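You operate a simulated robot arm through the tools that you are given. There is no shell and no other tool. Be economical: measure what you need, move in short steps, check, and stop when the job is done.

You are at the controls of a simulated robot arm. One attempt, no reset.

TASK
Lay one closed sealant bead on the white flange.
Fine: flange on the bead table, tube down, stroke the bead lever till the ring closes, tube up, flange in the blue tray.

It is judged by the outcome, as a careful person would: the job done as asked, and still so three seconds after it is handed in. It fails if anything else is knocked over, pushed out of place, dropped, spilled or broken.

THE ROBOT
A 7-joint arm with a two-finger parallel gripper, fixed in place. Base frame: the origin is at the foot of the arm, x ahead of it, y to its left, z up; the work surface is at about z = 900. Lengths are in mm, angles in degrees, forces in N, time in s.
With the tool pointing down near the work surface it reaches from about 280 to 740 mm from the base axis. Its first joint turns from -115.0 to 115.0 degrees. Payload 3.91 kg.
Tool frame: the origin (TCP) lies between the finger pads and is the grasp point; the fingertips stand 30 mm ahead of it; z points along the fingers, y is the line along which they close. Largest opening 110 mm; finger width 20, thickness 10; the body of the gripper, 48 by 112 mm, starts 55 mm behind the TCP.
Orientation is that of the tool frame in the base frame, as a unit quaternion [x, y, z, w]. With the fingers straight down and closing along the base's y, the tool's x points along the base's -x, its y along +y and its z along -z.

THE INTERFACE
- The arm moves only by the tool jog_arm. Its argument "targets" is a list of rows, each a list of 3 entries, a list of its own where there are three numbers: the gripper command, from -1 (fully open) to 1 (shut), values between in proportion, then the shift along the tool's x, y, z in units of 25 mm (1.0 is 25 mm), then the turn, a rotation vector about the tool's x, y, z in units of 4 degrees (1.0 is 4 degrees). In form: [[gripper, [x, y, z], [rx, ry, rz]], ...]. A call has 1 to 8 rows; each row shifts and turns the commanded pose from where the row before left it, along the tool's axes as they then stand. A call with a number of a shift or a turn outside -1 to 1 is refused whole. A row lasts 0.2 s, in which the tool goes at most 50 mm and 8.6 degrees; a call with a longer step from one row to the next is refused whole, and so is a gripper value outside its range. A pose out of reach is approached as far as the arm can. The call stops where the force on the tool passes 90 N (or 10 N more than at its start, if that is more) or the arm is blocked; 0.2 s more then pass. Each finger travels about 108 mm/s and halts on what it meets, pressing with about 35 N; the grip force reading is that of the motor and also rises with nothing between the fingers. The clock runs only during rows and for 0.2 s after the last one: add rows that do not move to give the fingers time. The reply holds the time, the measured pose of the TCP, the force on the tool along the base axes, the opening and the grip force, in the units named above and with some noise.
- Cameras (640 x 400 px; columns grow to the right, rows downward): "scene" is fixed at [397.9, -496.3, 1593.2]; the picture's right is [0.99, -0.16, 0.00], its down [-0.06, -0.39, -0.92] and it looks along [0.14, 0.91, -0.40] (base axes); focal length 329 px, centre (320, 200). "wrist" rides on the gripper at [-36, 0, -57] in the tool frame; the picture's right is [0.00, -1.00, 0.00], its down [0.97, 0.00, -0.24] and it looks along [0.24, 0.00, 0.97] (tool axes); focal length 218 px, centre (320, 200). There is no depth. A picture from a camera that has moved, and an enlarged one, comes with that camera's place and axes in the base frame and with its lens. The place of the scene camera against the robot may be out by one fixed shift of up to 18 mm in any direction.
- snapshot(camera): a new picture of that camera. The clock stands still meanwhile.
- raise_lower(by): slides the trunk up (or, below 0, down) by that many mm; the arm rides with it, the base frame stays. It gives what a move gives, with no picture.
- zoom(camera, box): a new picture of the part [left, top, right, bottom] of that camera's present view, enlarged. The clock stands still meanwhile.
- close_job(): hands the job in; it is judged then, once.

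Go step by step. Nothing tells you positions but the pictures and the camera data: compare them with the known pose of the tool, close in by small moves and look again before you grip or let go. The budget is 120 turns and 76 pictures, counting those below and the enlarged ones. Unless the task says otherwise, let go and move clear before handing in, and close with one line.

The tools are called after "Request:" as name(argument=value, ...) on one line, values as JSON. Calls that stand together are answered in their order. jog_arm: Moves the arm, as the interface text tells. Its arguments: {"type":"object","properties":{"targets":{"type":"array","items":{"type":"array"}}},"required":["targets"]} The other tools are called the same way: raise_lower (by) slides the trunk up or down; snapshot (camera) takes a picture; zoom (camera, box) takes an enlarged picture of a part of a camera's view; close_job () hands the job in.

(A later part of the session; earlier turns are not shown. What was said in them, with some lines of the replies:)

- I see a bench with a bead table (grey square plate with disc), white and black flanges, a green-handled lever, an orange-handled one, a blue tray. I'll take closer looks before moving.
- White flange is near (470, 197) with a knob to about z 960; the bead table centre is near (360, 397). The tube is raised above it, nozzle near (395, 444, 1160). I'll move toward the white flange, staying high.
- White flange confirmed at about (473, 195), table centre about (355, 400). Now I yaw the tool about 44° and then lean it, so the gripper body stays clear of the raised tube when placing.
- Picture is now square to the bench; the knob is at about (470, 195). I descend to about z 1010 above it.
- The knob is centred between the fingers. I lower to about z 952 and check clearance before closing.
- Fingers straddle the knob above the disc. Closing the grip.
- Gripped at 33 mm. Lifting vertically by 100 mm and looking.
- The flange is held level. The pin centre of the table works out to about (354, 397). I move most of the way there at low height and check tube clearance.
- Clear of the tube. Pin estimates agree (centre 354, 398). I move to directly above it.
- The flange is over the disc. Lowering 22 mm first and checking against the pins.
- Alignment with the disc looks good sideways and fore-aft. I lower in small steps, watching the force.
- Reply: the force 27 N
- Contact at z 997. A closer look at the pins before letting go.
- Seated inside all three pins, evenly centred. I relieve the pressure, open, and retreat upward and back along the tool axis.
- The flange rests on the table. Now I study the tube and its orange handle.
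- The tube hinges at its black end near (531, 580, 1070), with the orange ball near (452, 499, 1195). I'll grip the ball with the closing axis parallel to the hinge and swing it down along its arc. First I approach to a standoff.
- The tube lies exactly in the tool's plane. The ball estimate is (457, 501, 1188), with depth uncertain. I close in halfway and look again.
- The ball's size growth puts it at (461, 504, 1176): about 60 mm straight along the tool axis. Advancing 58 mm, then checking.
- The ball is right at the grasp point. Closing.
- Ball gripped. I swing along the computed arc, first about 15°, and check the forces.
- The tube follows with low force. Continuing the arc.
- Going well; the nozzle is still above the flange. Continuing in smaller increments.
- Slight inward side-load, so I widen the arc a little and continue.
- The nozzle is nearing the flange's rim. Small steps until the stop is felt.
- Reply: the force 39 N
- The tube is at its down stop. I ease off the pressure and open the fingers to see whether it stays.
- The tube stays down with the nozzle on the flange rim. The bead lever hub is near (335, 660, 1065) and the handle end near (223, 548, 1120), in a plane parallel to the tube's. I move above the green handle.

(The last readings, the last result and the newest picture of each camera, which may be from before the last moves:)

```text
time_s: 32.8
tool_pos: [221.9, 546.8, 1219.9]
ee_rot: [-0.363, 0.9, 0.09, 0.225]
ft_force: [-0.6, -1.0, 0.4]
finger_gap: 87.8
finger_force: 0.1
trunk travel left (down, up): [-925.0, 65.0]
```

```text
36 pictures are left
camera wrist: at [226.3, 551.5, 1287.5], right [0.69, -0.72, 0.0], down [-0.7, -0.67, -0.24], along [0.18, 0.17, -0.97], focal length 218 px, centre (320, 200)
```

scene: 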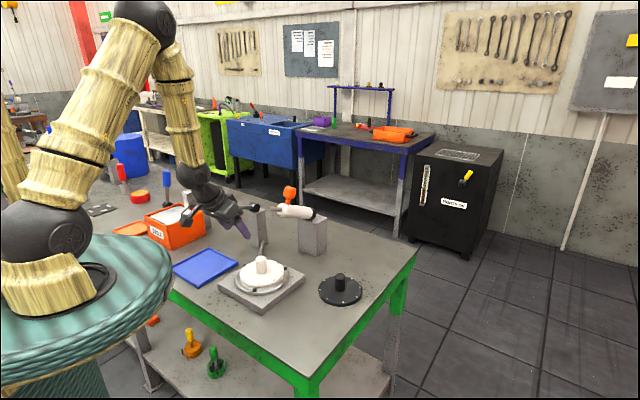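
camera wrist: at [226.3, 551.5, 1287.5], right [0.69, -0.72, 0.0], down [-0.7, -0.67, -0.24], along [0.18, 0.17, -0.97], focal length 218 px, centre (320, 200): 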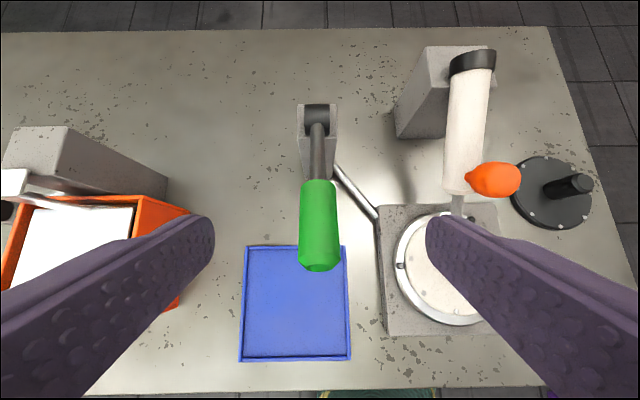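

The lever lies exactly along the tool's plane. I close in most of the way and look again.

Request:
jog_arm(targets=[[-0.6, [0.12, 0, 0.8], [0, 0, 0]], [-0.6, [0.12, 0, 0.8], [0, 0, 0]], [-0.6, [0.12, 0, 0.8], [0, 0, 0]], [-0.6, [0.12, 0, 0.8], [0, 0, 0]]])

Request:
snapshot(camera="wrist")

Request:
zoom(camera="scene", box=[180, 150, 300, 230])

```text
time_s: 33.8
tool_pos: [242.4, 565.4, 1143.5]
ee_rot: [-0.364, 0.9, 0.091, 0.224]
ft_force: [0.7, 0.0, 0.0]
finger_gap: 88.1
finger_force: 0.0
trunk travel left (down, up): [-925.0, 65.0]
```

```text
35 pictures are left
camera wrist: at [246.9, 569.7, 1210.7], right [0.7, -0.72, 0.0], down [-0.7, -0.67, -0.24], along [0.17, 0.17, -0.97], focal length 218 px, centre (320, 200)
```

wrist: 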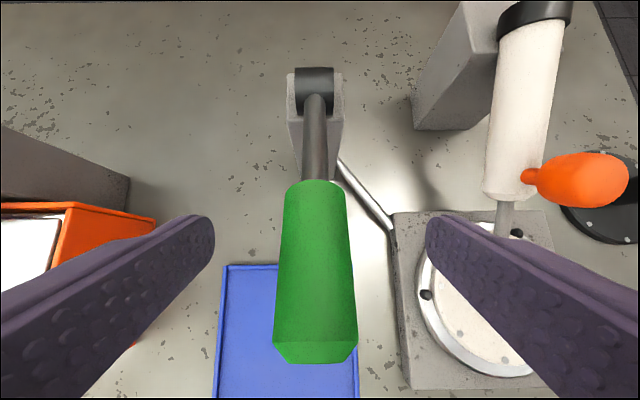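

```text
5.00 times, centred on (240, 190) of scene
camera zoom: at [397.9, -496.3, 1593.2], right [0.99, -0.16, 0.0], down [-0.06, -0.39, -0.92], along [0.14, 0.91, -0.4], focal length 1646 px, centre (720, 250)
```

zoom: 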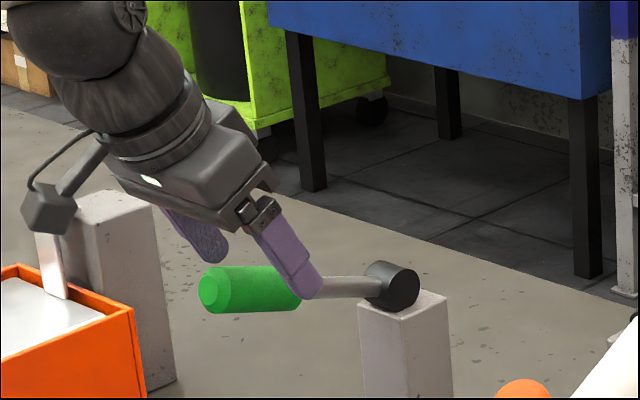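

Handle is about 27 mm further along the tool axis. Advancing and closing.

Request:
jog_arm(targets=[[-0.6, [0, 0.03, 0.6], [0, 0, 0]], [-0.6, [0, 0.03, 0.6], [0, 0, 0]], [0.2, [0, 0, 0], [0, 0, 0]], [1, [0, 0, 0], [0, 0, 0]], [1, [0, 0, 0], [0, 0, 0]], [1, [0, 0, 0], [0, 0, 0]]])

Request:
snapshot(camera="wrist")

Request:
zoom(camera="scene", box=[180, 160, 330, 280])

```text
time_s: 35.2
tool_pos: [251.8, 577.1, 1115.6]
ee_rot: [-0.364, 0.9, 0.091, 0.224]
ft_force: [0.4, -0.4, 0.7]
finger_gap: 31.6
finger_force: 45.0
trunk travel left (down, up): [-925.0, 65.0]
```

```text
33 pictures are left
camera wrist: at [255.0, 580.8, 1184.0], right [0.7, -0.72, 0.0], down [-0.7, -0.68, -0.24], along [0.18, 0.17, -0.97], focal length 218 px, centre (320, 200)
```

wrist: 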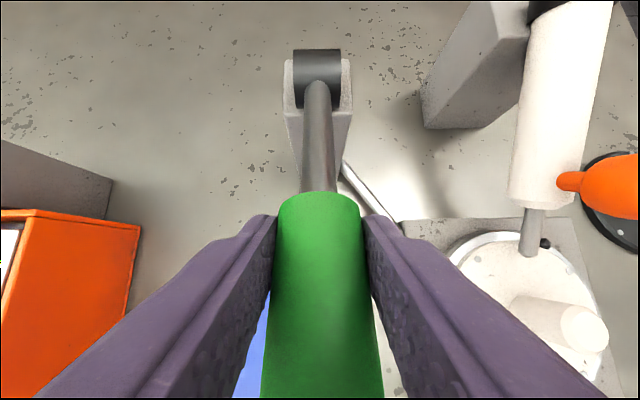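

```text
3.33 times, centred on (255, 220) of scene
camera zoom: at [397.9, -496.3, 1593.2], right [0.99, -0.16, 0.0], down [-0.06, -0.39, -0.92], along [0.14, 0.91, -0.4], focal length 1098 px, centre (537, 133)
```

zoom: 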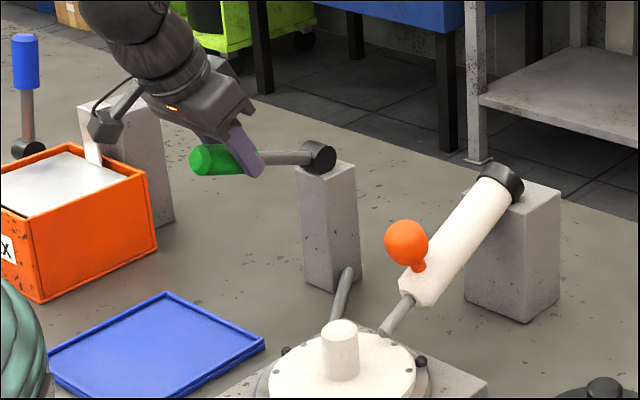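

Handle gripped at 31.6 mm. I start the down-stroke along its arc.

Request:
jog_arm(targets=[[1, [0.333, 0, 0.294], [0, 0, 0]], [1, [0.309, 0, 0.325], [0, 0, 0]], [1, [0.28, 0, 0.349], [0, 0, 0]], [1, [0.243, 0, 0.373], [0, 0, 0]], [1, [0, 0, 0], [0, 0, 0]]])

Request:
zoom(camera="scene", box=[180, 170, 330, 290])

```text
time_s: 36.4
tool_pos: [245.9, 570.7, 1073.4]
ee_rot: [-0.364, 0.899, 0.092, 0.225]
ft_force: [9.7, 15.7, 11.1]
finger_gap: 31.1
finger_force: 45.6
trunk travel left (down, up): [-925.0, 65.0]
```

```text
3.33 times, centred on (255, 230) of scene
camera zoom: at [397.9, -496.3, 1593.2], right [0.99, -0.16, 0.0], down [-0.06, -0.39, -0.92], along [0.14, 0.91, -0.4], focal length 1098 px, centre (537, 100)
```

zoom: 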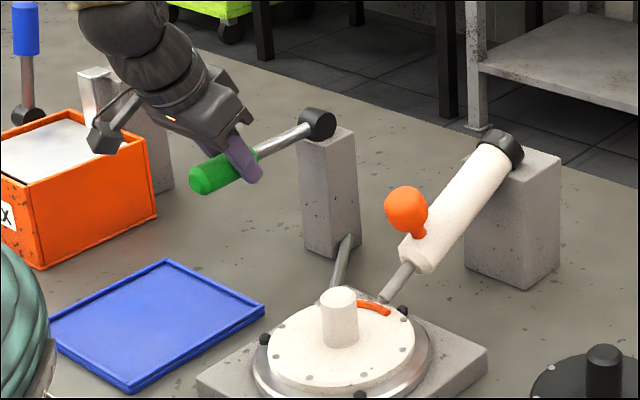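

The table turns and an orange bead is being laid. Continuing down to the stroke's end.

Request:
jog_arm(targets=[[1, [0.16, 0, 0.41], [0, 0, 0]], [1, [0.15, 0, 0.41], [0, 0, 0]], [1, [0.12, 0, 0.42], [0, 0, 0]], [1, [0, 0, 0], [0, 0, 0]]])

Request:
zoom(camera="scene", box=[180, 170, 330, 290])

```text
time_s: 37.4
tool_pos: [245.3, 571.8, 1044.1]
ee_rot: [-0.363, 0.899, 0.093, 0.226]
ft_force: [3.0, -0.5, 44.8]
finger_gap: 31.1
finger_force: 45.0
trunk travel left (down, up): [-925.0, 65.0]
```

```text
3.33 times, centred on (255, 230) of scene
camera zoom: at [397.9, -496.3, 1593.2], right [0.99, -0.16, 0.0], down [-0.06, -0.39, -0.92], along [0.14, 0.91, -0.4], focal length 1098 px, centre (537, 100)
```

zoom: 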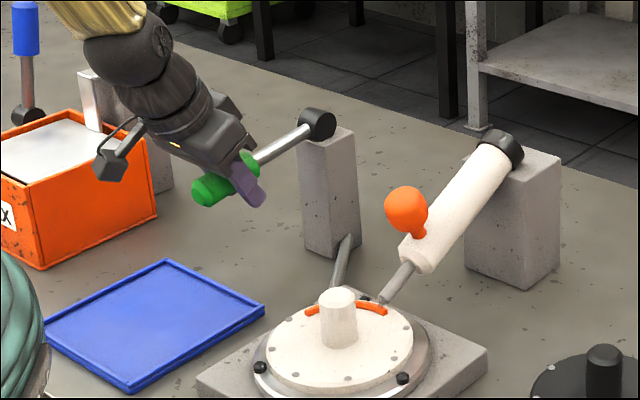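

Bottom stop reached. Returning the lever to the top along the same path, then checking that the table held (ratchet).

Request:
jog_arm(targets=[[1, [-0.12, 0, -0.42], [0, 0, 0]], [1, [-0.15, 0, -0.41], [0, 0, 0]], [1, [-0.16, 0, -0.41], [0, 0, 0]], [1, [-0.243, 0, -0.373], [0, 0, 0]], [1, [-0.28, 0, -0.349], [0, 0, 0]], [1, [-0.309, 0, -0.325], [0, 0, 0]], [1, [-0.333, 0, -0.294], [0, 0, 0]], [1, [0, 0, 0], [0, 0, 0]]])

Request:
zoom(camera="scene", box=[180, 170, 330, 290])

```text
time_s: 39.2
tool_pos: [250.2, 574.0, 1107.2]
ee_rot: [-0.366, 0.901, 0.082, 0.217]
ft_force: [-8.5, -4.2, -62.2]
finger_gap: 31.5
finger_force: 44.8
trunk travel left (down, up): [-925.0, 65.0]
```

```text
3.33 times, centred on (255, 230) of scene
camera zoom: at [397.9, -496.3, 1593.2], right [0.99, -0.16, 0.0], down [-0.06, -0.39, -0.92], along [0.14, 0.91, -0.4], focal length 1098 px, centre (537, 100)
```

zoom: 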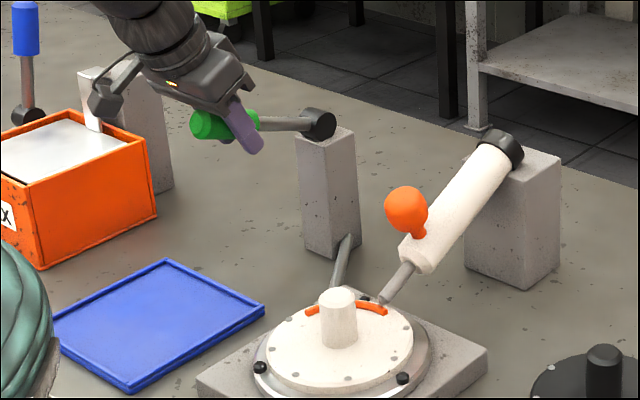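

The ratchet holds the table; one stroke lays about 72°. Second stroke: down, then up (slightly less overtravel).

Request:
jog_arm(targets=[[1, [0.333, 0, 0.294], [0, 0, 0]], [1, [0.309, 0, 0.325], [0, 0, 0]], [1, [0.28, 0, 0.349], [0, 0, 0]], [1, [0.243, 0, 0.373], [0, 0, 0]], [1, [0.16, 0, 0.41], [0, 0, 0]], [1, [0.15, 0, 0.41], [0, 0, 0]], [1, [0.12, 0, 0.42], [0, 0, 0]], [1, [0, 0, 0], [0, 0, 0]]])

Request:
jog_arm(targets=[[1, [-0.12, 0, -0.42], [0, 0, 0]], [1, [-0.15, 0, -0.41], [0, 0, 0]], [1, [-0.16, 0, -0.41], [0, 0, 0]], [1, [-0.243, 0, -0.373], [0, 0, 0]], [1, [-0.28, 0, -0.349], [0, 0, 0]], [1, [-0.309, 0, -0.325], [0, 0, 0]], [1, [-0.15, 0, -0.14], [0, 0, 0]], [1, [0, 0, 0], [0, 0, 0]]])

Request:
zoom(camera="scene", box=[210, 220, 330, 300])

```text
time_s: 41.0
tool_pos: [245.1, 569.6, 1045.0]
ee_rot: [-0.364, 0.899, 0.093, 0.226]
ft_force: [-8.5, -11.1, 33.5]
finger_gap: 31.0
finger_force: 44.8
trunk travel left (down, up): [-925.0, 65.0]
```

```text
time_s: 42.8
tool_pos: [249.1, 574.9, 1105.5]
ee_rot: [-0.365, 0.9, 0.086, 0.221]
ft_force: [-2.1, -3.5, -41.4]
finger_gap: 31.4
finger_force: 44.7
trunk travel left (down, up): [-925.0, 65.0]
```

```text
5.00 times, centred on (270, 260) of scene
camera zoom: at [397.9, -496.3, 1593.2], right [0.99, -0.16, 0.0], down [-0.06, -0.39, -0.92], along [0.14, 0.91, -0.4], focal length 1646 px, centre (570, -100)
```

zoom: 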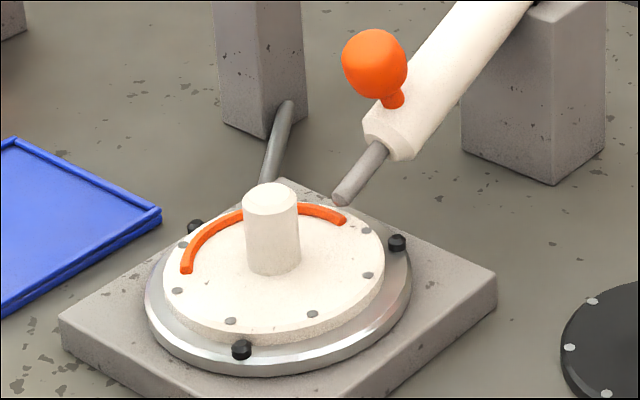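

Two strokes laid roughly 140°. Third and fourth strokes.

Request:
jog_arm(targets=[[1, [0.15, 0, 0.14], [0, 0, 0]], [1, [0.309, 0, 0.325], [0, 0, 0]], [1, [0.28, 0, 0.349], [0, 0, 0]], [1, [0.243, 0, 0.373], [0, 0, 0]], [1, [0.16, 0, 0.41], [0, 0, 0]], [1, [0.15, 0, 0.41], [0, 0, 0]], [1, [0.12, 0, 0.42], [0, 0, 0]], [1, [0, 0, 0], [0, 0, 0]]])

Request:
jog_arm(targets=[[1, [-0.12, 0, -0.42], [0, 0, 0]], [1, [-0.15, 0, -0.41], [0, 0, 0]], [1, [-0.16, 0, -0.41], [0, 0, 0]], [1, [-0.243, 0, -0.373], [0, 0, 0]], [1, [-0.28, 0, -0.349], [0, 0, 0]], [1, [-0.309, 0, -0.325], [0, 0, 0]], [1, [-0.15, 0, -0.14], [0, 0, 0]], [1, [0, 0, 0], [0, 0, 0]]])

Request:
jog_arm(targets=[[1, [0.15, 0, 0.14], [0, 0, 0]], [1, [0.309, 0, 0.325], [0, 0, 0]], [1, [0.28, 0, 0.349], [0, 0, 0]], [1, [0.243, 0, 0.373], [0, 0, 0]], [1, [0.16, 0, 0.41], [0, 0, 0]], [1, [0.15, 0, 0.41], [0, 0, 0]], [1, [0.12, 0, 0.42], [0, 0, 0]], [1, [0, 0, 0], [0, 0, 0]]])

Request:
jog_arm(targets=[[1, [-0.12, 0, -0.42], [0, 0, 0]], [1, [-0.15, 0, -0.41], [0, 0, 0]], [1, [-0.16, 0, -0.41], [0, 0, 0]], [1, [-0.243, 0, -0.373], [0, 0, 0]], [1, [-0.28, 0, -0.349], [0, 0, 0]], [1, [-0.309, 0, -0.325], [0, 0, 0]], [1, [-0.15, 0, -0.14], [0, 0, 0]], [1, [0, 0, 0], [0, 0, 0]]])

Request:
zoom(camera="scene", box=[210, 220, 330, 300])

```text
time_s: 44.6
tool_pos: [244.3, 569.6, 1044.6]
ee_rot: [-0.364, 0.899, 0.093, 0.227]
ft_force: [-8.4, -12.9, 30.8]
finger_gap: 31.1
finger_force: 44.9
trunk travel left (down, up): [-925.0, 65.0]
```

```text
time_s: 46.4
tool_pos: [248.7, 575.1, 1104.4]
ee_rot: [-0.365, 0.9, 0.086, 0.221]
ft_force: [1.0, -5.2, -44.5]
finger_gap: 31.6
finger_force: 45.6
trunk travel left (down, up): [-925.0, 65.0]
```

```text
time_s: 48.2
tool_pos: [244.8, 569.8, 1045.1]
ee_rot: [-0.364, 0.899, 0.092, 0.225]
ft_force: [-9.6, -12.9, 26.5]
finger_gap: 31.2
finger_force: 44.8
trunk travel left (down, up): [-925.0, 65.0]
```

```text
time_s: 50.0
tool_pos: [249.0, 574.5, 1103.9]
ee_rot: [-0.365, 0.901, 0.086, 0.22]
ft_force: [1.0, -4.1, -47.3]
finger_gap: 31.5
finger_force: 44.8
trunk travel left (down, up): [-925.0, 65.0]
```

```text
5.00 times, centred on (270, 260) of scene
camera zoom: at [397.9, -496.3, 1593.2], right [0.99, -0.16, 0.0], down [-0.06, -0.39, -0.92], along [0.14, 0.91, -0.4], focal length 1646 px, centre (570, -100)
```

zoom: 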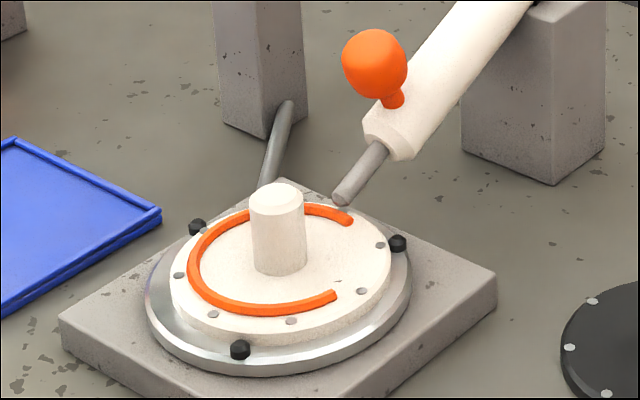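

About 265° done and the flange is stable. Fifth stroke, then a look.

Request:
jog_arm(targets=[[1, [0.15, 0, 0.14], [0, 0, 0]], [1, [0.309, 0, 0.325], [0, 0, 0]], [1, [0.28, 0, 0.349], [0, 0, 0]], [1, [0.243, 0, 0.373], [0, 0, 0]], [1, [0.16, 0, 0.41], [0, 0, 0]], [1, [0.15, 0, 0.41], [0, 0, 0]], [1, [0.12, 0, 0.42], [0, 0, 0]], [1, [0, 0, 0], [0, 0, 0]]])

Request:
jog_arm(targets=[[1, [-0.12, 0, -0.42], [0, 0, 0]], [1, [-0.15, 0, -0.41], [0, 0, 0]], [1, [-0.16, 0, -0.41], [0, 0, 0]], [1, [-0.243, 0, -0.373], [0, 0, 0]], [1, [-0.28, 0, -0.349], [0, 0, 0]], [1, [-0.309, 0, -0.325], [0, 0, 0]], [1, [-0.13, 0, -0.12], [0, 0, 0]], [1, [0, 0, 0], [0, 0, 0]]])

Request:
zoom(camera="scene", box=[230, 235, 310, 295])

```text
time_s: 51.8
tool_pos: [242.8, 569.5, 1042.9]
ee_rot: [-0.364, 0.899, 0.091, 0.226]
ft_force: [-11.1, -11.9, 27.4]
finger_gap: 31.2
finger_force: 45.6
trunk travel left (down, up): [-925.0, 65.0]
```

```text
time_s: 53.6
tool_pos: [249.1, 575.0, 1104.0]
ee_rot: [-0.365, 0.901, 0.086, 0.22]
ft_force: [-2.6, -2.8, -46.5]
finger_gap: 31.4
finger_force: 44.5
trunk travel left (down, up): [-925.0, 65.0]
```

```text
6.67 times, centred on (270, 265) of scene
camera zoom: at [397.9, -496.3, 1593.2], right [0.99, -0.16, 0.0], down [-0.06, -0.39, -0.92], along [0.14, 0.91, -0.4], focal length 2195 px, centre (653, -233)
```

zoom: 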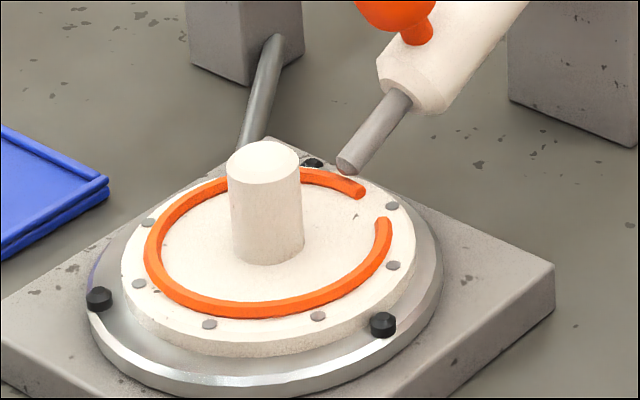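

A gap of about 30° remains, so a partial stroke is enough. I push down about half way and look.

Request:
jog_arm(targets=[[1, [0.13, 0, 0.12], [0, 0, 0]], [1, [0.309, 0, 0.325], [0, 0, 0]], [1, [0.28, 0, 0.349], [0, 0, 0]], [1, [0.12, 0, 0.18], [0, 0, 0]], [1, [0, 0, 0], [0, 0, 0]]])

Request:
zoom(camera="scene", box=[230, 235, 310, 295])

```text
time_s: 54.8
tool_pos: [245.1, 569.4, 1080.5]
ee_rot: [-0.363, 0.899, 0.093, 0.226]
ft_force: [4.0, 5.2, 11.9]
finger_gap: 31.0
finger_force: 45.2
trunk travel left (down, up): [-925.0, 65.0]
```

```text
6.67 times, centred on (270, 265) of scene
camera zoom: at [397.9, -496.3, 1593.2], right [0.99, -0.16, 0.0], down [-0.06, -0.39, -0.92], along [0.14, 0.91, -0.4], focal length 2195 px, centre (653, -233)
```

zoom: 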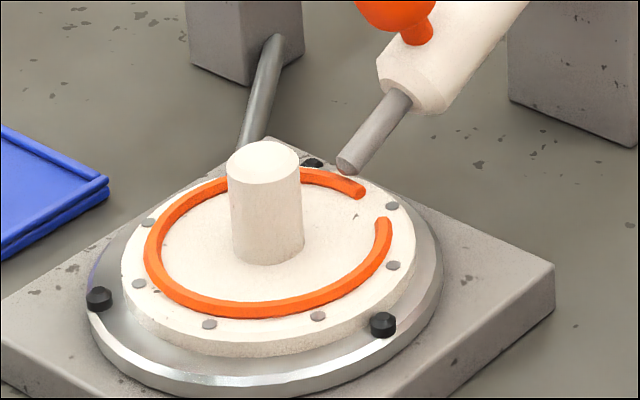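

No rotation yet at this lever angle; likely the drive engages later in the stroke. A bit further.

Request:
jog_arm(targets=[[1, [0.123, 0, 0.193], [0, 0, 0]], [1, [0.06, 0, 0.16], [0, 0, 0]], [1, [0, 0, 0], [0, 0, 0]]])

Request:
zoom(camera="scene", box=[230, 235, 310, 295])

```text
time_s: 55.6
tool_pos: [243.8, 569.4, 1067.8]
ee_rot: [-0.363, 0.9, 0.09, 0.224]
ft_force: [1.8, 3.9, 11.4]
finger_gap: 31.1
finger_force: 45.2
trunk travel left (down, up): [-925.0, 65.0]
```

```text
6.67 times, centred on (270, 265) of scene
camera zoom: at [397.9, -496.3, 1593.2], right [0.99, -0.16, 0.0], down [-0.06, -0.39, -0.92], along [0.14, 0.91, -0.4], focal length 2195 px, centre (653, -233)
```

zoom: 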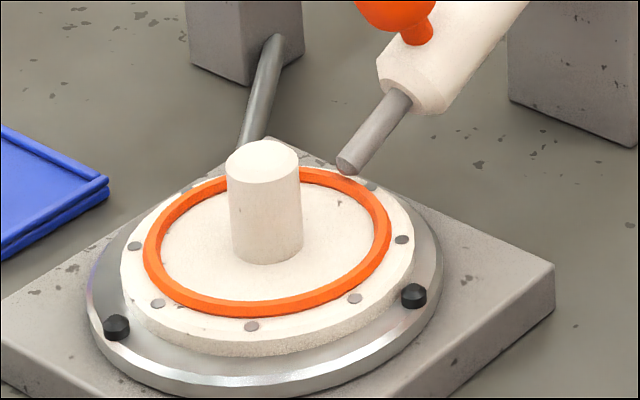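

The ring appears closed. Checking the seam closely.

Request:
zoom(camera="scene", box=[262, 252, 292, 272])

```text
16.00 times, centred on (277, 262) of scene
camera zoom: at [397.9, -496.3, 1593.2], right [0.99, -0.16, 0.0], down [-0.06, -0.39, -0.92], along [0.14, 0.91, -0.4], focal length 5269 px, centre (1008, -792)
```

zoom: 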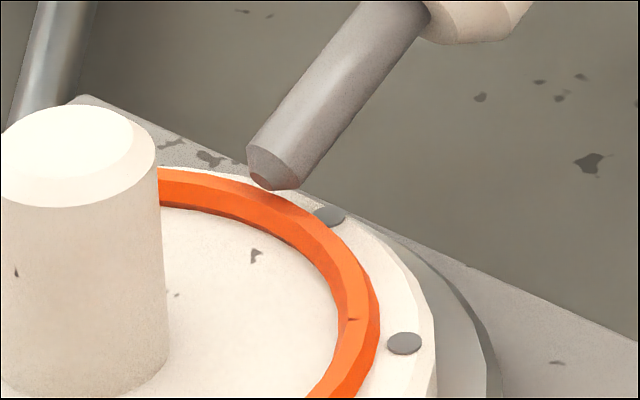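

No gap visible. I return the lever to its top position, release and back off, then view the ring from above with the wrist camera.

Request:
jog_arm(targets=[[1, [-0.06, 0, -0.16], [0, 0, 0]], [1, [-0.243, 0, -0.373], [0, 0, 0]], [1, [-0.28, 0, -0.349], [0, 0, 0]], [1, [-0.309, 0, -0.325], [0, 0, 0]], [1, [0, 0, 0], [0, 0, 0]], [0.2, [0, 0, 0], [0, 0, 0]], [-0.5, [0, 0, 0], [0, 0, 0]], [-0.5, [0, 0, 0], [0, 0, 0]]])

Request:
jog_arm(targets=[[-0.6, [0, 0, -0.6], [0, 0, 0]], [-0.6, [0, 0, -1], [0, 0, 0]], [-0.6, [0, 0, -1], [0, 0, 0]], [-0.6, [0, 0, -1], [0, 0, 0]], [-0.6, [0, -0.9, -0.5], [0, 0, 0]], [-0.6, [0, -1, 0], [0, 0, 0]], [-0.6, [0, -1, 0], [0, 0, 0]], [-0.6, [0, -1, 0], [0, 0, 0]]])

Request:
snapshot(camera="wrist")

```text
time_s: 57.4
tool_pos: [247.8, 573.9, 1106.9]
ee_rot: [-0.364, 0.9, 0.091, 0.224]
ft_force: [-0.1, 0.0, 0.6]
finger_gap: 82.4
finger_force: 0.2
trunk travel left (down, up): [-925.0, 65.0]
```

```text
time_s: 59.2
tool_pos: [282.6, 468.8, 1198.4]
ee_rot: [-0.364, 0.9, 0.09, 0.224]
ft_force: [-0.1, -0.2, -1.0]
finger_gap: 87.8
finger_force: 0.1
trunk travel left (down, up): [-925.0, 65.0]
```

```text
22 pictures are left
camera wrist: at [286.3, 473.4, 1264.0], right [0.7, -0.72, 0.0], down [-0.7, -0.67, -0.24], along [0.17, 0.17, -0.97], focal length 218 px, centre (320, 200)
```

wrist: 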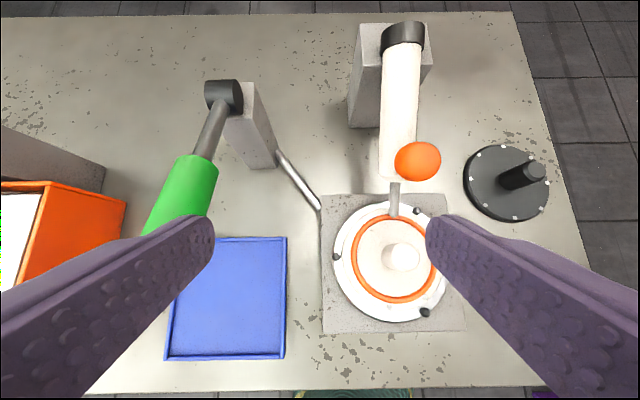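

The ring looks closed from above. I move back to the standoff over the tube's ball and zoom on the ring once more.

Request:
jog_arm(targets=[[-0.6, [-0.155, -1, 0.2], [0, 0, 0]], [-0.6, [-0.155, -1, 0.2], [0, 0, 0]], [-0.6, [-0.155, -1, 0.2], [0, 0, 0]], [-0.6, [-0.155, -1, 0.2], [0, 0, 0]], [-0.6, [0, 0, 0.6], [0, 0, 0]], [-0.6, [0, 0, 0.6], [0, 0, 0]]])

Request:
zoom(camera="wrist", box=[210, 140, 430, 390])

```text
time_s: 60.6
tool_pos: [379.1, 423.5, 1160.1]
ee_rot: [-0.364, 0.899, 0.09, 0.225]
ft_force: [-0.2, -0.5, -1.0]
finger_gap: 88.1
finger_force: 0.1
trunk travel left (down, up): [-925.0, 65.0]
```

```text
1.60 times, centred on (320, 265) of wrist
camera zoom: at [382.4, 428.4, 1227.5], right [0.7, -0.72, 0.0], down [-0.7, -0.67, -0.24], along [0.18, 0.17, -0.97], focal length 349 px, centre (320, 96)
```

zoom: 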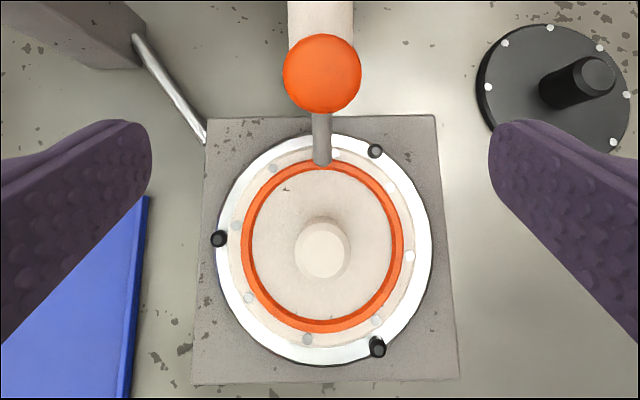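

Closed all round as far as visible. I re-grip the ball.

Request:
jog_arm(targets=[[-0.6, [0, 0, 1], [0, 0, 0]], [-0.6, [0, 0, 1], [0, 0, 0]], [-0.6, [0, 0, 1], [0, 0, 0]], [-0.6, [0, 0, 1], [0, 0, 0]], [-0.6, [0, 0, 1], [0, 0, 0]], [-0.6, [0, 0, 0.35], [0, 0, 0]]])

Request:
jog_arm(targets=[[0.2, [0, 0, 0], [0, 0, 0]], [1, [0, 0, 0], [0, 0, 0]], [1, [0, 0, 0], [0, 0, 0]], [1, [0, 0, 0], [0, 0, 0]]])

```text
time_s: 62.0
tool_pos: [422.1, 468.1, 1041.0]
ee_rot: [-0.363, 0.9, 0.091, 0.224]
ft_force: [0.5, 0.0, -1.1]
finger_gap: 88.2
finger_force: 0.0
trunk travel left (down, up): [-925.0, 65.0]
```

```text
time_s: 63.0
tool_pos: [424.2, 466.4, 1041.9]
ee_rot: [-0.363, 0.9, 0.091, 0.225]
ft_force: [6.0, -5.5, -1.2]
finger_gap: 41.2
finger_force: 44.9
trunk travel left (down, up): [-925.0, 65.0]
```

Raising the tube along the reverse arc.

Request:
jog_arm(targets=[[1, [-0.05, 0, -0.15], [0, 0, 0]], [1, [-0.24, 0.02, -0.45], [0, 0, 0]], [1, [-0.31, 0.03, -0.44], [0, 0, 0]], [1, [-0.281, 0, -0.453], [0, 0, 0]], [1, [-0.32, 0, -0.423], [0, 0, 0]], [1, [-0.36, 0, -0.397], [0, 0, 0]], [1, [0, 0, 0], [0, 0, 0]]])

Request:
jog_arm(targets=[[1, [-0.386, 0, -0.361], [0, 0, 0]], [1, [-0.423, 0, -0.328], [0, 0, 0]], [1, [-0.449, 0, -0.291], [0, 0, 0]], [1, [-0.468, 0, -0.25], [0, 0, 0]], [1, [-0.49, 0, -0.206], [0, 0, 0]], [1, [0, 0, 0], [0, 0, 0]]])

Request:
zoom(camera="scene", box=[200, 150, 350, 290])

```text
time_s: 64.6
tool_pos: [431.0, 472.7, 1110.1]
ee_rot: [-0.363, 0.9, 0.091, 0.223]
ft_force: [14.3, -9.5, -14.1]
finger_gap: 41.1
finger_force: 45.3
trunk travel left (down, up): [-925.0, 65.0]
```

```text
time_s: 66.0
tool_pos: [451.6, 495.0, 1168.4]
ee_rot: [-0.363, 0.9, 0.091, 0.223]
ft_force: [4.2, -8.5, -14.0]
finger_gap: 41.1
finger_force: 45.0
trunk travel left (down, up): [-925.0, 65.0]
```

```text
2.86 times, centred on (275, 220) of scene
camera zoom: at [397.9, -496.3, 1593.2], right [0.99, -0.16, 0.0], down [-0.06, -0.39, -0.92], along [0.14, 0.91, -0.4], focal length 941 px, centre (449, 143)
```

zoom: 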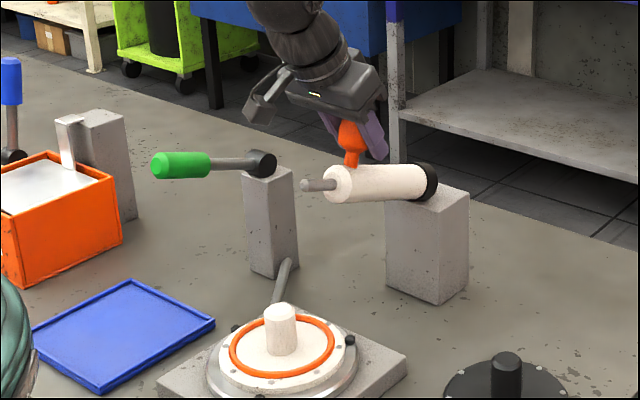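

Nearly up. One more step to the upper stop.

Request:
jog_arm(targets=[[1, [-0.5, 0, -0.165], [0, 0, 0]], [1, [-0.1, 0, -0.02], [0, 0, 0]], [1, [0, 0, 0], [0, 0, 0]]])

Request:
zoom(camera="scene", box=[240, 170, 330, 290])

```text
time_s: 66.8
tool_pos: [459.2, 502.2, 1179.3]
ee_rot: [-0.363, 0.9, 0.091, 0.223]
ft_force: [4.2, -13.1, -12.4]
finger_gap: 41.2
finger_force: 44.8
trunk travel left (down, up): [-925.0, 65.0]
```

```text
3.33 times, centred on (285, 230) of scene
camera zoom: at [397.9, -496.3, 1593.2], right [0.99, -0.16, 0.0], down [-0.06, -0.39, -0.92], along [0.14, 0.91, -0.4], focal length 1098 px, centre (437, 100)
```

zoom: 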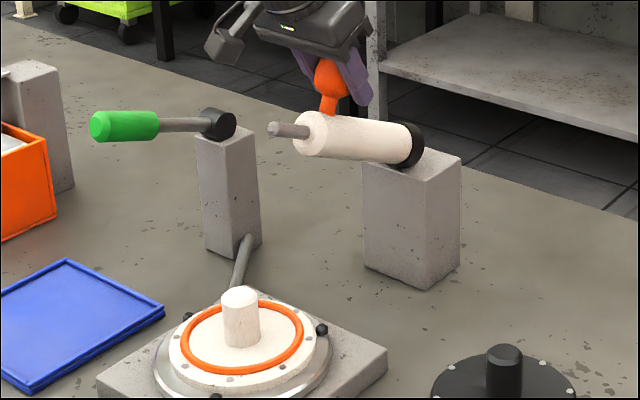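

Almost at its original angle; a small nudge to confirm the stop, then release and back off along the tool axis.

Request:
jog_arm(targets=[[1, [-0.2, 0, -0.05], [0, 0, 0]], [1, [-0.1, 0, -0.01], [0, 0, 0]], [1, [0, 0, 0], [0, 0, 0]]])

```text
time_s: 67.6
tool_pos: [460.6, 503.5, 1180.6]
ee_rot: [-0.364, 0.901, 0.088, 0.217]
ft_force: [-7.3, -23.4, -29.4]
finger_gap: 41.3
finger_force: 44.9
trunk travel left (down, up): [-925.0, 65.0]
```

At the stop. Relaxing, opening and backing off.

Request:
jog_arm(targets=[[1, [0.15, 0, 0.03], [0, 0, 0]], [0.2, [0, 0, 0], [0, 0, 0]], [-0.6, [0, 0, 0], [0, 0, 0]], [-0.6, [0, 0, 0], [0, 0, 0]], [-0.6, [0, 0, -0.6], [0, 0, 0]], [-0.6, [0, 0, -1], [0, 0, 0]], [-0.6, [0, 0, -1], [0, 0, 0]], [-0.6, [0, 0, -1], [0, 0, 0]]])

Request:
snapshot(camera="wrist")

```text
time_s: 69.4
tool_pos: [430.0, 474.0, 1262.9]
ee_rot: [-0.363, 0.9, 0.089, 0.224]
ft_force: [-0.4, -0.1, 0.6]
finger_gap: 88.0
finger_force: 0.1
trunk travel left (down, up): [-925.0, 65.0]
```

```text
18 pictures are left
camera wrist: at [433.5, 479.1, 1329.2], right [0.69, -0.72, 0.0], down [-0.7, -0.67, -0.24], along [0.18, 0.17, -0.97], focal length 218 px, centre (320, 200)
```

wrist: 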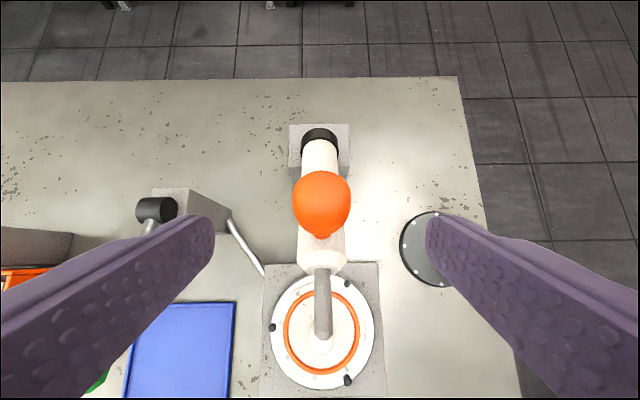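

Tube is up and stays. Backing away past the nozzle to a standoff for the flange, reversing the earlier path.

Request:
jog_arm(targets=[[-0.6, [0.9, 0, -0.4], [0, 0, 0]], [-0.6, [1, 0, -0.1], [0, 0, 0]], [-0.6, [1, 0, 0], [0, 0, 0]], [-0.6, [1, 0, 0], [0, 0, 0]], [-0.6, [1, 0, 0], [0, 0, 0]], [-0.6, [1, 0, 0], [0, 0, 0]], [-0.6, [1, 0, 0.2], [0, 0, 0]], [-0.6, [1, 0, 0.4], [0, 0, 0]]])

Request:
jog_arm(targets=[[-0.6, [0.8, 0, 0.2], [0, 0, 0]], [-0.6, [0.2, 0, 0], [0, 0, 0]]])

Request:
zoom(camera="wrist", box=[200, 100, 440, 280])

```text
time_s: 71.2
tool_pos: [306.4, 357.0, 1166.4]
ee_rot: [-0.364, 0.9, 0.09, 0.224]
ft_force: [-0.4, -0.4, 0.3]
finger_gap: 88.1
finger_force: 0.1
trunk travel left (down, up): [-925.0, 65.0]
```

```text
time_s: 71.8
tool_pos: [291.2, 342.2, 1149.9]
ee_rot: [-0.363, 0.9, 0.09, 0.224]
ft_force: [-0.6, -0.2, -0.3]
finger_gap: 88.0
finger_force: 0.2
trunk travel left (down, up): [-925.0, 65.0]
```

```text
2.22 times, centred on (320, 190) of wrist
camera zoom: at [295.3, 345.9, 1218.1], right [0.69, -0.72, 0.0], down [-0.7, -0.67, -0.24], along [0.18, 0.17, -0.97], focal length 485 px, centre (320, 222)
```

zoom: 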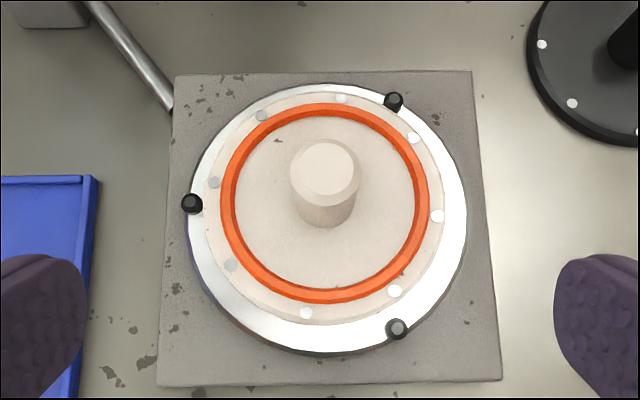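

The ring is fully closed. For the pickup I use a narrow opening (about 50 mm) and stay higher on the knob so the fingers keep inside and above the wet bead.

Request:
jog_arm(targets=[[0.1, [-0.02, -0.03, 1], [0, 0, 0]], [0.1, [-0.02, -0.03, 1], [0, 0, 0]], [0.1, [-0.02, -0.03, 1], [0, 0, 0]], [0.1, [-0.02, -0.03, 1], [0, 0, 0]], [0.1, [-0.02, -0.02, 0.8], [0, 0, 0]], [0.1, [0, 0, 0], [0, 0, 0]]])

Request:
snapshot(camera="wrist")

```text
time_s: 73.2
tool_pos: [336.4, 379.7, 1044.9]
ee_rot: [-0.364, 0.9, 0.091, 0.224]
ft_force: [0.5, 0.5, 0.4]
finger_gap: 49.2
finger_force: 0.0
trunk travel left (down, up): [-925.0, 65.0]
```

```text
16 pictures are left
camera wrist: at [338.9, 383.7, 1112.7], right [0.69, -0.72, 0.0], down [-0.7, -0.67, -0.24], along [0.18, 0.17, -0.97], focal length 218 px, centre (320, 200)
```

wrist: 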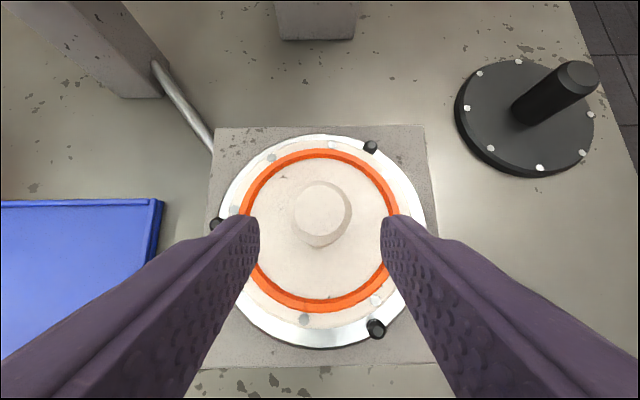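

Knob centred. Final approach and close.

Request:
jog_arm(targets=[[0.1, [-0.03, 0, 0.68], [0, 0, 0]], [0.1, [-0.03, 0, 0.68], [0, 0, 0]], [0.1, [-0.02, 0, 0.66], [0, 0, 0]], [0.1, [0, 0, 0], [0, 0, 0]]])

Request:
zoom(camera="scene", box=[230, 235, 310, 295])

```text
time_s: 74.2
tool_pos: [353.6, 398.1, 1002.3]
ee_rot: [-0.362, 0.9, 0.09, 0.224]
ft_force: [0.1, -0.6, 0.0]
finger_gap: 49.7
finger_force: 0.1
trunk travel left (down, up): [-925.0, 65.0]
```

```text
6.67 times, centred on (270, 265) of scene
camera zoom: at [397.9, -496.3, 1593.2], right [0.99, -0.16, 0.0], down [-0.06, -0.39, -0.92], along [0.14, 0.91, -0.4], focal length 2195 px, centre (653, -233)
```

zoom: 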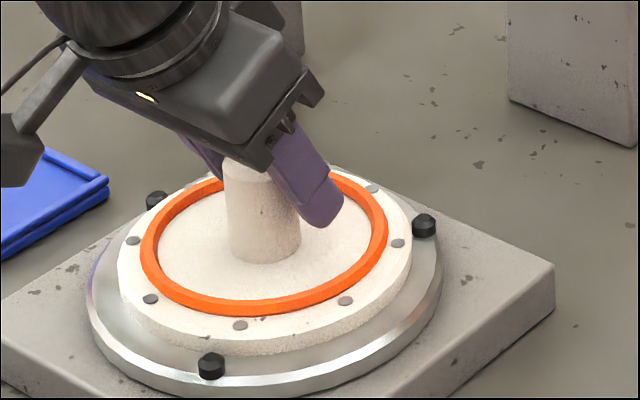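

Fingers are inside and above the bead. Closing, then lifting straight up.

Request:
jog_arm(targets=[[0.5, [0, 0, 0], [0, 0, 0]], [1, [0, 0, 0], [0, 0, 0]], [1, [0, 0, 0], [0, 0, 0]], [1, [0, 0, 0], [0, 0, 0]]])

Request:
jog_arm(targets=[[1, [-0.1, 0, -0.18], [0, 0, 0]], [1, [-0.2, 0, -0.36], [0, 0, 0]], [1, [-0.3, 0, -0.56], [0, 0, 0]], [1, [-0.25, 0, -0.47], [0, 0, 0]], [1, [0, 0, 0], [0, 0, 0]]])

Request:
snapshot(camera="wrist")

```text
time_s: 75.2
tool_pos: [353.7, 397.9, 1001.2]
ee_rot: [-0.363, 0.9, 0.09, 0.225]
ft_force: [-1.5, 1.6, 0.7]
finger_gap: 33.2
finger_force: 35.4
trunk travel left (down, up): [-925.0, 65.0]
```

```text
time_s: 76.4
tool_pos: [354.5, 398.8, 1046.1]
ee_rot: [-0.364, 0.9, 0.09, 0.223]
ft_force: [-0.7, 0.1, -8.9]
finger_gap: 32.8
finger_force: 35.3
trunk travel left (down, up): [-925.0, 65.0]
```

```text
14 pictures are left
camera wrist: at [358.9, 403.0, 1113.8], right [0.7, -0.72, 0.0], down [-0.7, -0.67, -0.24], along [0.17, 0.17, -0.97], focal length 218 px, centre (320, 200)
```

wrist: 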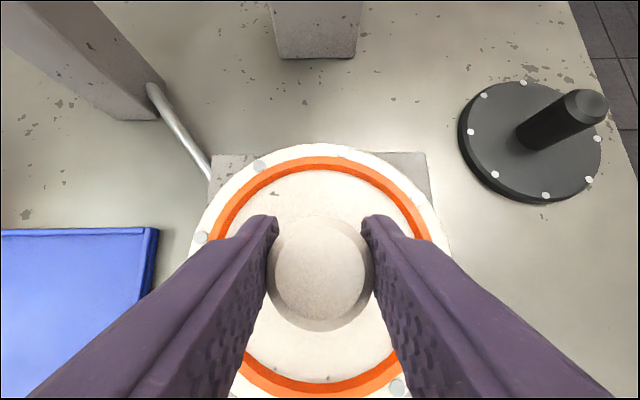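

Flange held firmly with the bead intact. Tray centre is at about (148, 533). I first move inward (away from tube and lever), then sideways to the tray.

Request:
jog_arm(targets=[[1, [0.53, 0, -0.28], [0, 0, 0]], [1, [0.53, 0, -0.28], [0, 0, 0]], [1, [0.53, 0, -0.28], [0, 0, 0]], [1, [0.53, 0, -0.28], [0, 0, 0]], [1, [0, 0.8, 0], [0, 0, 0]], [1, [0, 0.8, 0], [0, 0, 0]], [1, [0, 0.8, 0], [0, 0, 0]], [1, [0, 0.8, 0], [0, 0, 0]]])

Request:
jog_arm(targets=[[1, [0, 0.8, 0], [0, 0, 0]], [1, [0, 0.8, 0], [0, 0, 0]], [1, [0, 0.8, 0], [0, 0, 0]], [1, [0, 0.8, 0], [0, 0, 0]], [1, [0, 0.8, 0], [0, 0, 0]], [1, [0, 0.8, 0], [0, 0, 0]], [1, [0, 0.8, 0], [0, 0, 0]], [1, [0, 0, 0], [0, 0, 0]]])

Request:
snapshot(camera="wrist")

Request:
zoom(camera="scene", box=[130, 170, 310, 300])

```text
time_s: 78.2
tool_pos: [254.1, 414.1, 1045.9]
ee_rot: [-0.363, 0.9, 0.09, 0.224]
ft_force: [0.8, -0.5, -8.8]
finger_gap: 32.9
finger_force: 35.1
trunk travel left (down, up): [-925.0, 65.0]
```

```text
time_s: 80.0
tool_pos: [157.4, 514.2, 1046.8]
ee_rot: [-0.364, 0.9, 0.09, 0.224]
ft_force: [0.7, 0.0, -9.1]
finger_gap: 33.0
finger_force: 34.6
trunk travel left (down, up): [-925.0, 65.0]
```

```text
13 pictures are left
camera wrist: at [162.8, 518.9, 1113.5], right [0.69, -0.72, 0.0], down [-0.7, -0.67, -0.24], along [0.17, 0.17, -0.97], focal length 218 px, centre (320, 200)
```

wrist: 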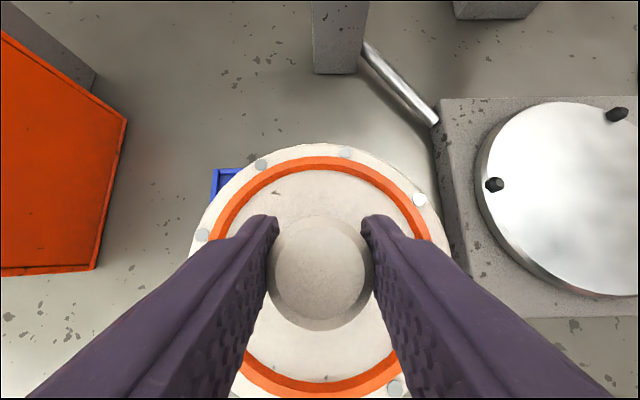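

```text
3.08 times, centred on (220, 235) of scene
camera zoom: at [397.9, -496.3, 1593.2], right [0.99, -0.16, 0.0], down [-0.06, -0.39, -0.92], along [0.14, 0.91, -0.4], focal length 1013 px, centre (628, 92)
```

zoom: 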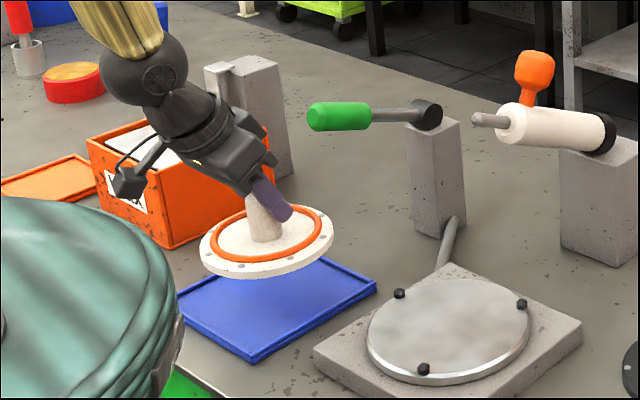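

Tray corner measurement confirms the centre at about (148, 534). I shift 21 mm sideways, lower to z 972, and look.

Request:
jog_arm(targets=[[1, [-0.12, 0.42, 0.07], [0, 0, 0]], [1, [-0.12, 0.42, 0.07], [0, 0, 0]], [1, [0.35, 0, 0.66], [0, 0, 0]], [1, [0.35, 0, 0.66], [0, 0, 0]], [1, [0.35, 0, 0.66], [0, 0, 0]], [1, [0.33, 0, 0.62], [0, 0, 0]], [1, [0, 0, 0], [0, 0, 0]]])

Request:
zoom(camera="scene", box=[150, 220, 270, 310])

Request:
snapshot(camera="wrist")

```text
time_s: 81.6
tool_pos: [149.9, 535.4, 971.8]
ee_rot: [-0.363, 0.9, 0.091, 0.224]
ft_force: [-0.6, -0.6, -9.5]
finger_gap: 32.7
finger_force: 35.1
trunk travel left (down, up): [-925.0, 65.0]
```

```text
4.44 times, centred on (210, 265) of scene
camera zoom: at [397.9, -496.3, 1593.2], right [0.99, -0.16, 0.0], down [-0.06, -0.39, -0.92], along [0.14, 0.91, -0.4], focal length 1464 px, centre (809, -89)
```

zoom: 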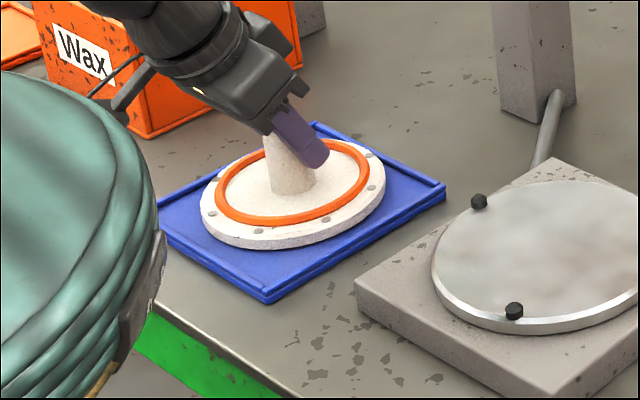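

```text
10 pictures are left
camera wrist: at [153.7, 539.6, 1039.7], right [0.69, -0.72, 0.0], down [-0.7, -0.67, -0.24], along [0.17, 0.17, -0.97], focal length 218 px, centre (320, 200)
```

wrist: 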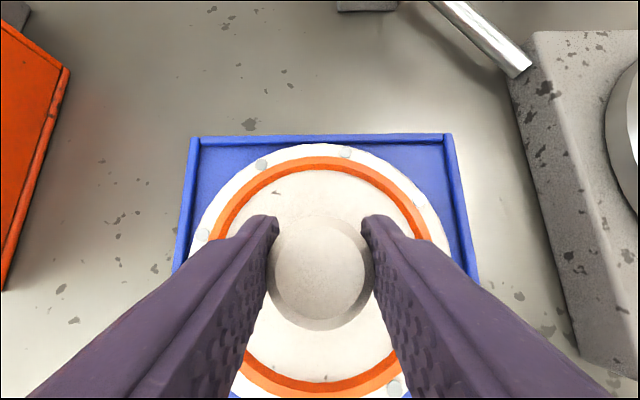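

Nearly centred; I shift about 2.5 mm inward and lower until contact.

Request:
jog_arm(targets=[[1, [0.088, -0.05, -0.047], [0, 0, 0]], [1, [0.094, 0, 0.177], [0, 0, 0]], [1, [0.094, 0, 0.177], [0, 0, 0]], [1, [0, 0, 0], [0, 0, 0]]])

```text
time_s: 82.6
tool_pos: [148.6, 532.5, 965.2]
ee_rot: [-0.362, 0.899, 0.093, 0.227]
ft_force: [2.0, 0.2, 29.2]
finger_gap: 32.9
finger_force: 34.5
trunk travel left (down, up): [-925.0, 65.0]
```

Contact made. Checking that it sits within the tray rim before release.

Request:
zoom(camera="scene", box=[160, 235, 250, 300])

Request:
snapshot(camera="wrist")

```text
6.15 times, centred on (205, 268) of scene
camera zoom: at [397.9, -496.3, 1593.2], right [0.99, -0.16, 0.0], down [-0.06, -0.39, -0.92], along [0.14, 0.91, -0.4], focal length 2026 px, centre (1028, -215)
```

zoom: 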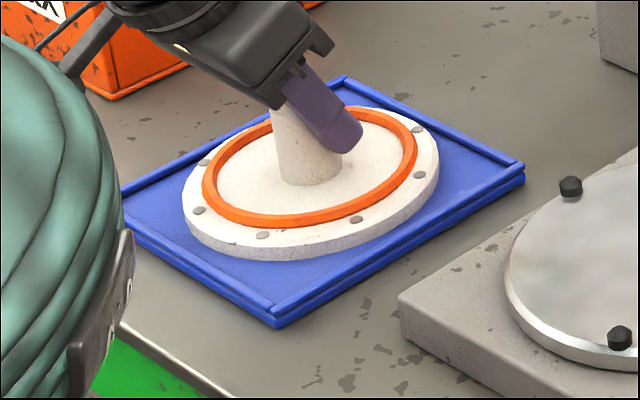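

```text
8 pictures are left
camera wrist: at [152.3, 536.7, 1033.1], right [0.69, -0.72, 0.0], down [-0.7, -0.67, -0.25], along [0.18, 0.18, -0.97], focal length 218 px, centre (320, 200)
```

wrist: 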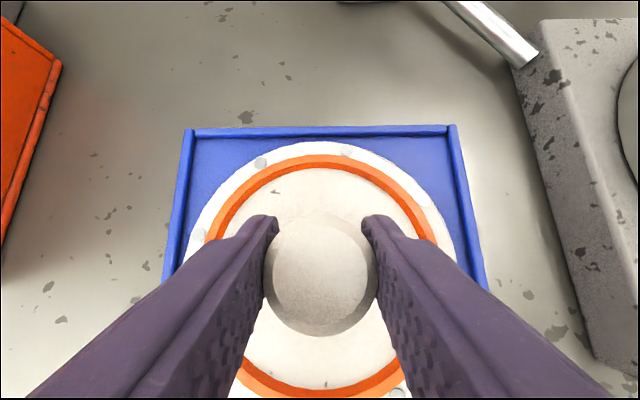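

Seated flat inside the tray rim. I relieve pressure, open only to ~50 mm to stay clear of the bead, and withdraw.

Request:
jog_arm(targets=[[1, [-0.05, 0, -0.1], [0, 0, 0]], [0.35, [0, 0, 0], [0, 0, 0]], [0.1, [0, 0, 0], [0, 0, 0]], [0.1, [0, 0, 0], [0, 0, 0]]])

Request:
jog_arm(targets=[[0.1, [0, 0, -0.4], [0, 0, 0]], [0.1, [0, 0, -0.7], [0, 0, 0]], [0.1, [0, 0, -1], [0, 0, 0]], [0.1, [0, 0, -1], [0, 0, 0]], [0.1, [0, 0, -1], [0, 0, 0]], [0.1, [0, 0, -1], [0, 0, 0]], [0.1, [0, 0, -1], [0, 0, 0]], [0.1, [0, 0, -1], [0, 0, 0]]])

Request:
snapshot(camera="wrist")

Request:
snapshot(camera="scene")

```text
time_s: 83.6
tool_pos: [146.8, 530.2, 966.0]
ee_rot: [-0.364, 0.899, 0.091, 0.225]
ft_force: [0.4, -0.3, -0.6]
finger_gap: 49.4
finger_force: 0.0
trunk travel left (down, up): [-925.0, 65.0]
```

```text
time_s: 85.4
tool_pos: [124.5, 465.3, 1116.4]
ee_rot: [-0.332, 0.912, 0.073, 0.228]
ft_force: [-0.4, -0.1, 0.6]
finger_gap: 49.3
finger_force: 0.0
trunk travel left (down, up): [-925.0, 65.0]
```

```text
7 pictures are left
camera wrist: at [127.9, 470.3, 1183.5], right [0.64, -0.77, 0.02], down [-0.74, -0.62, -0.24], along [0.2, 0.14, -0.97], focal length 218 px, centre (320, 200)
```

wrist: 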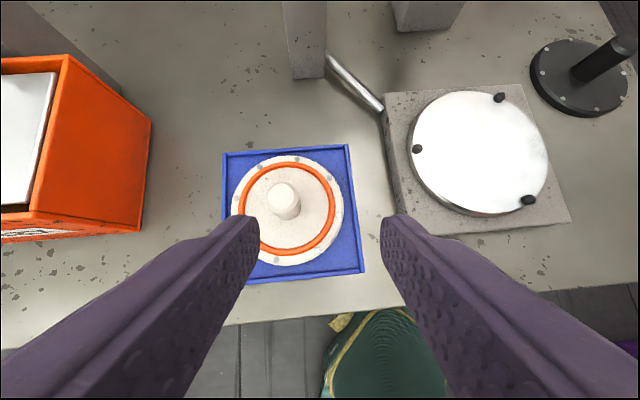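

```text
6 pictures are left
```

scene: 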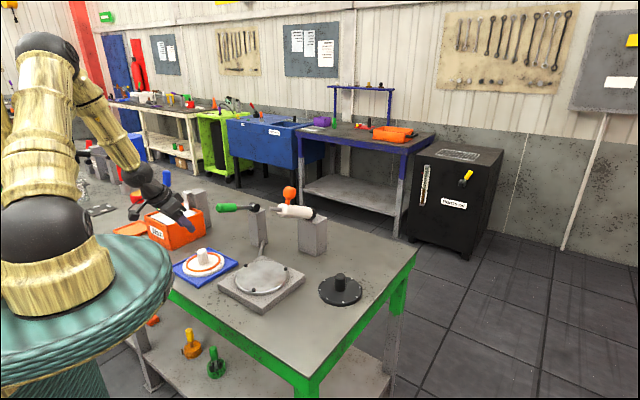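

The flange lies in the blue tray with a closed ring. The tube is up, the lever is back at the top, everything else is in place and the arm is clear, so I'm handing in.

Request:
close_job()

```text
The job is handed in.
```

The white flange has one closed sealant bead and is lying in the blue tray, with the tube back up.
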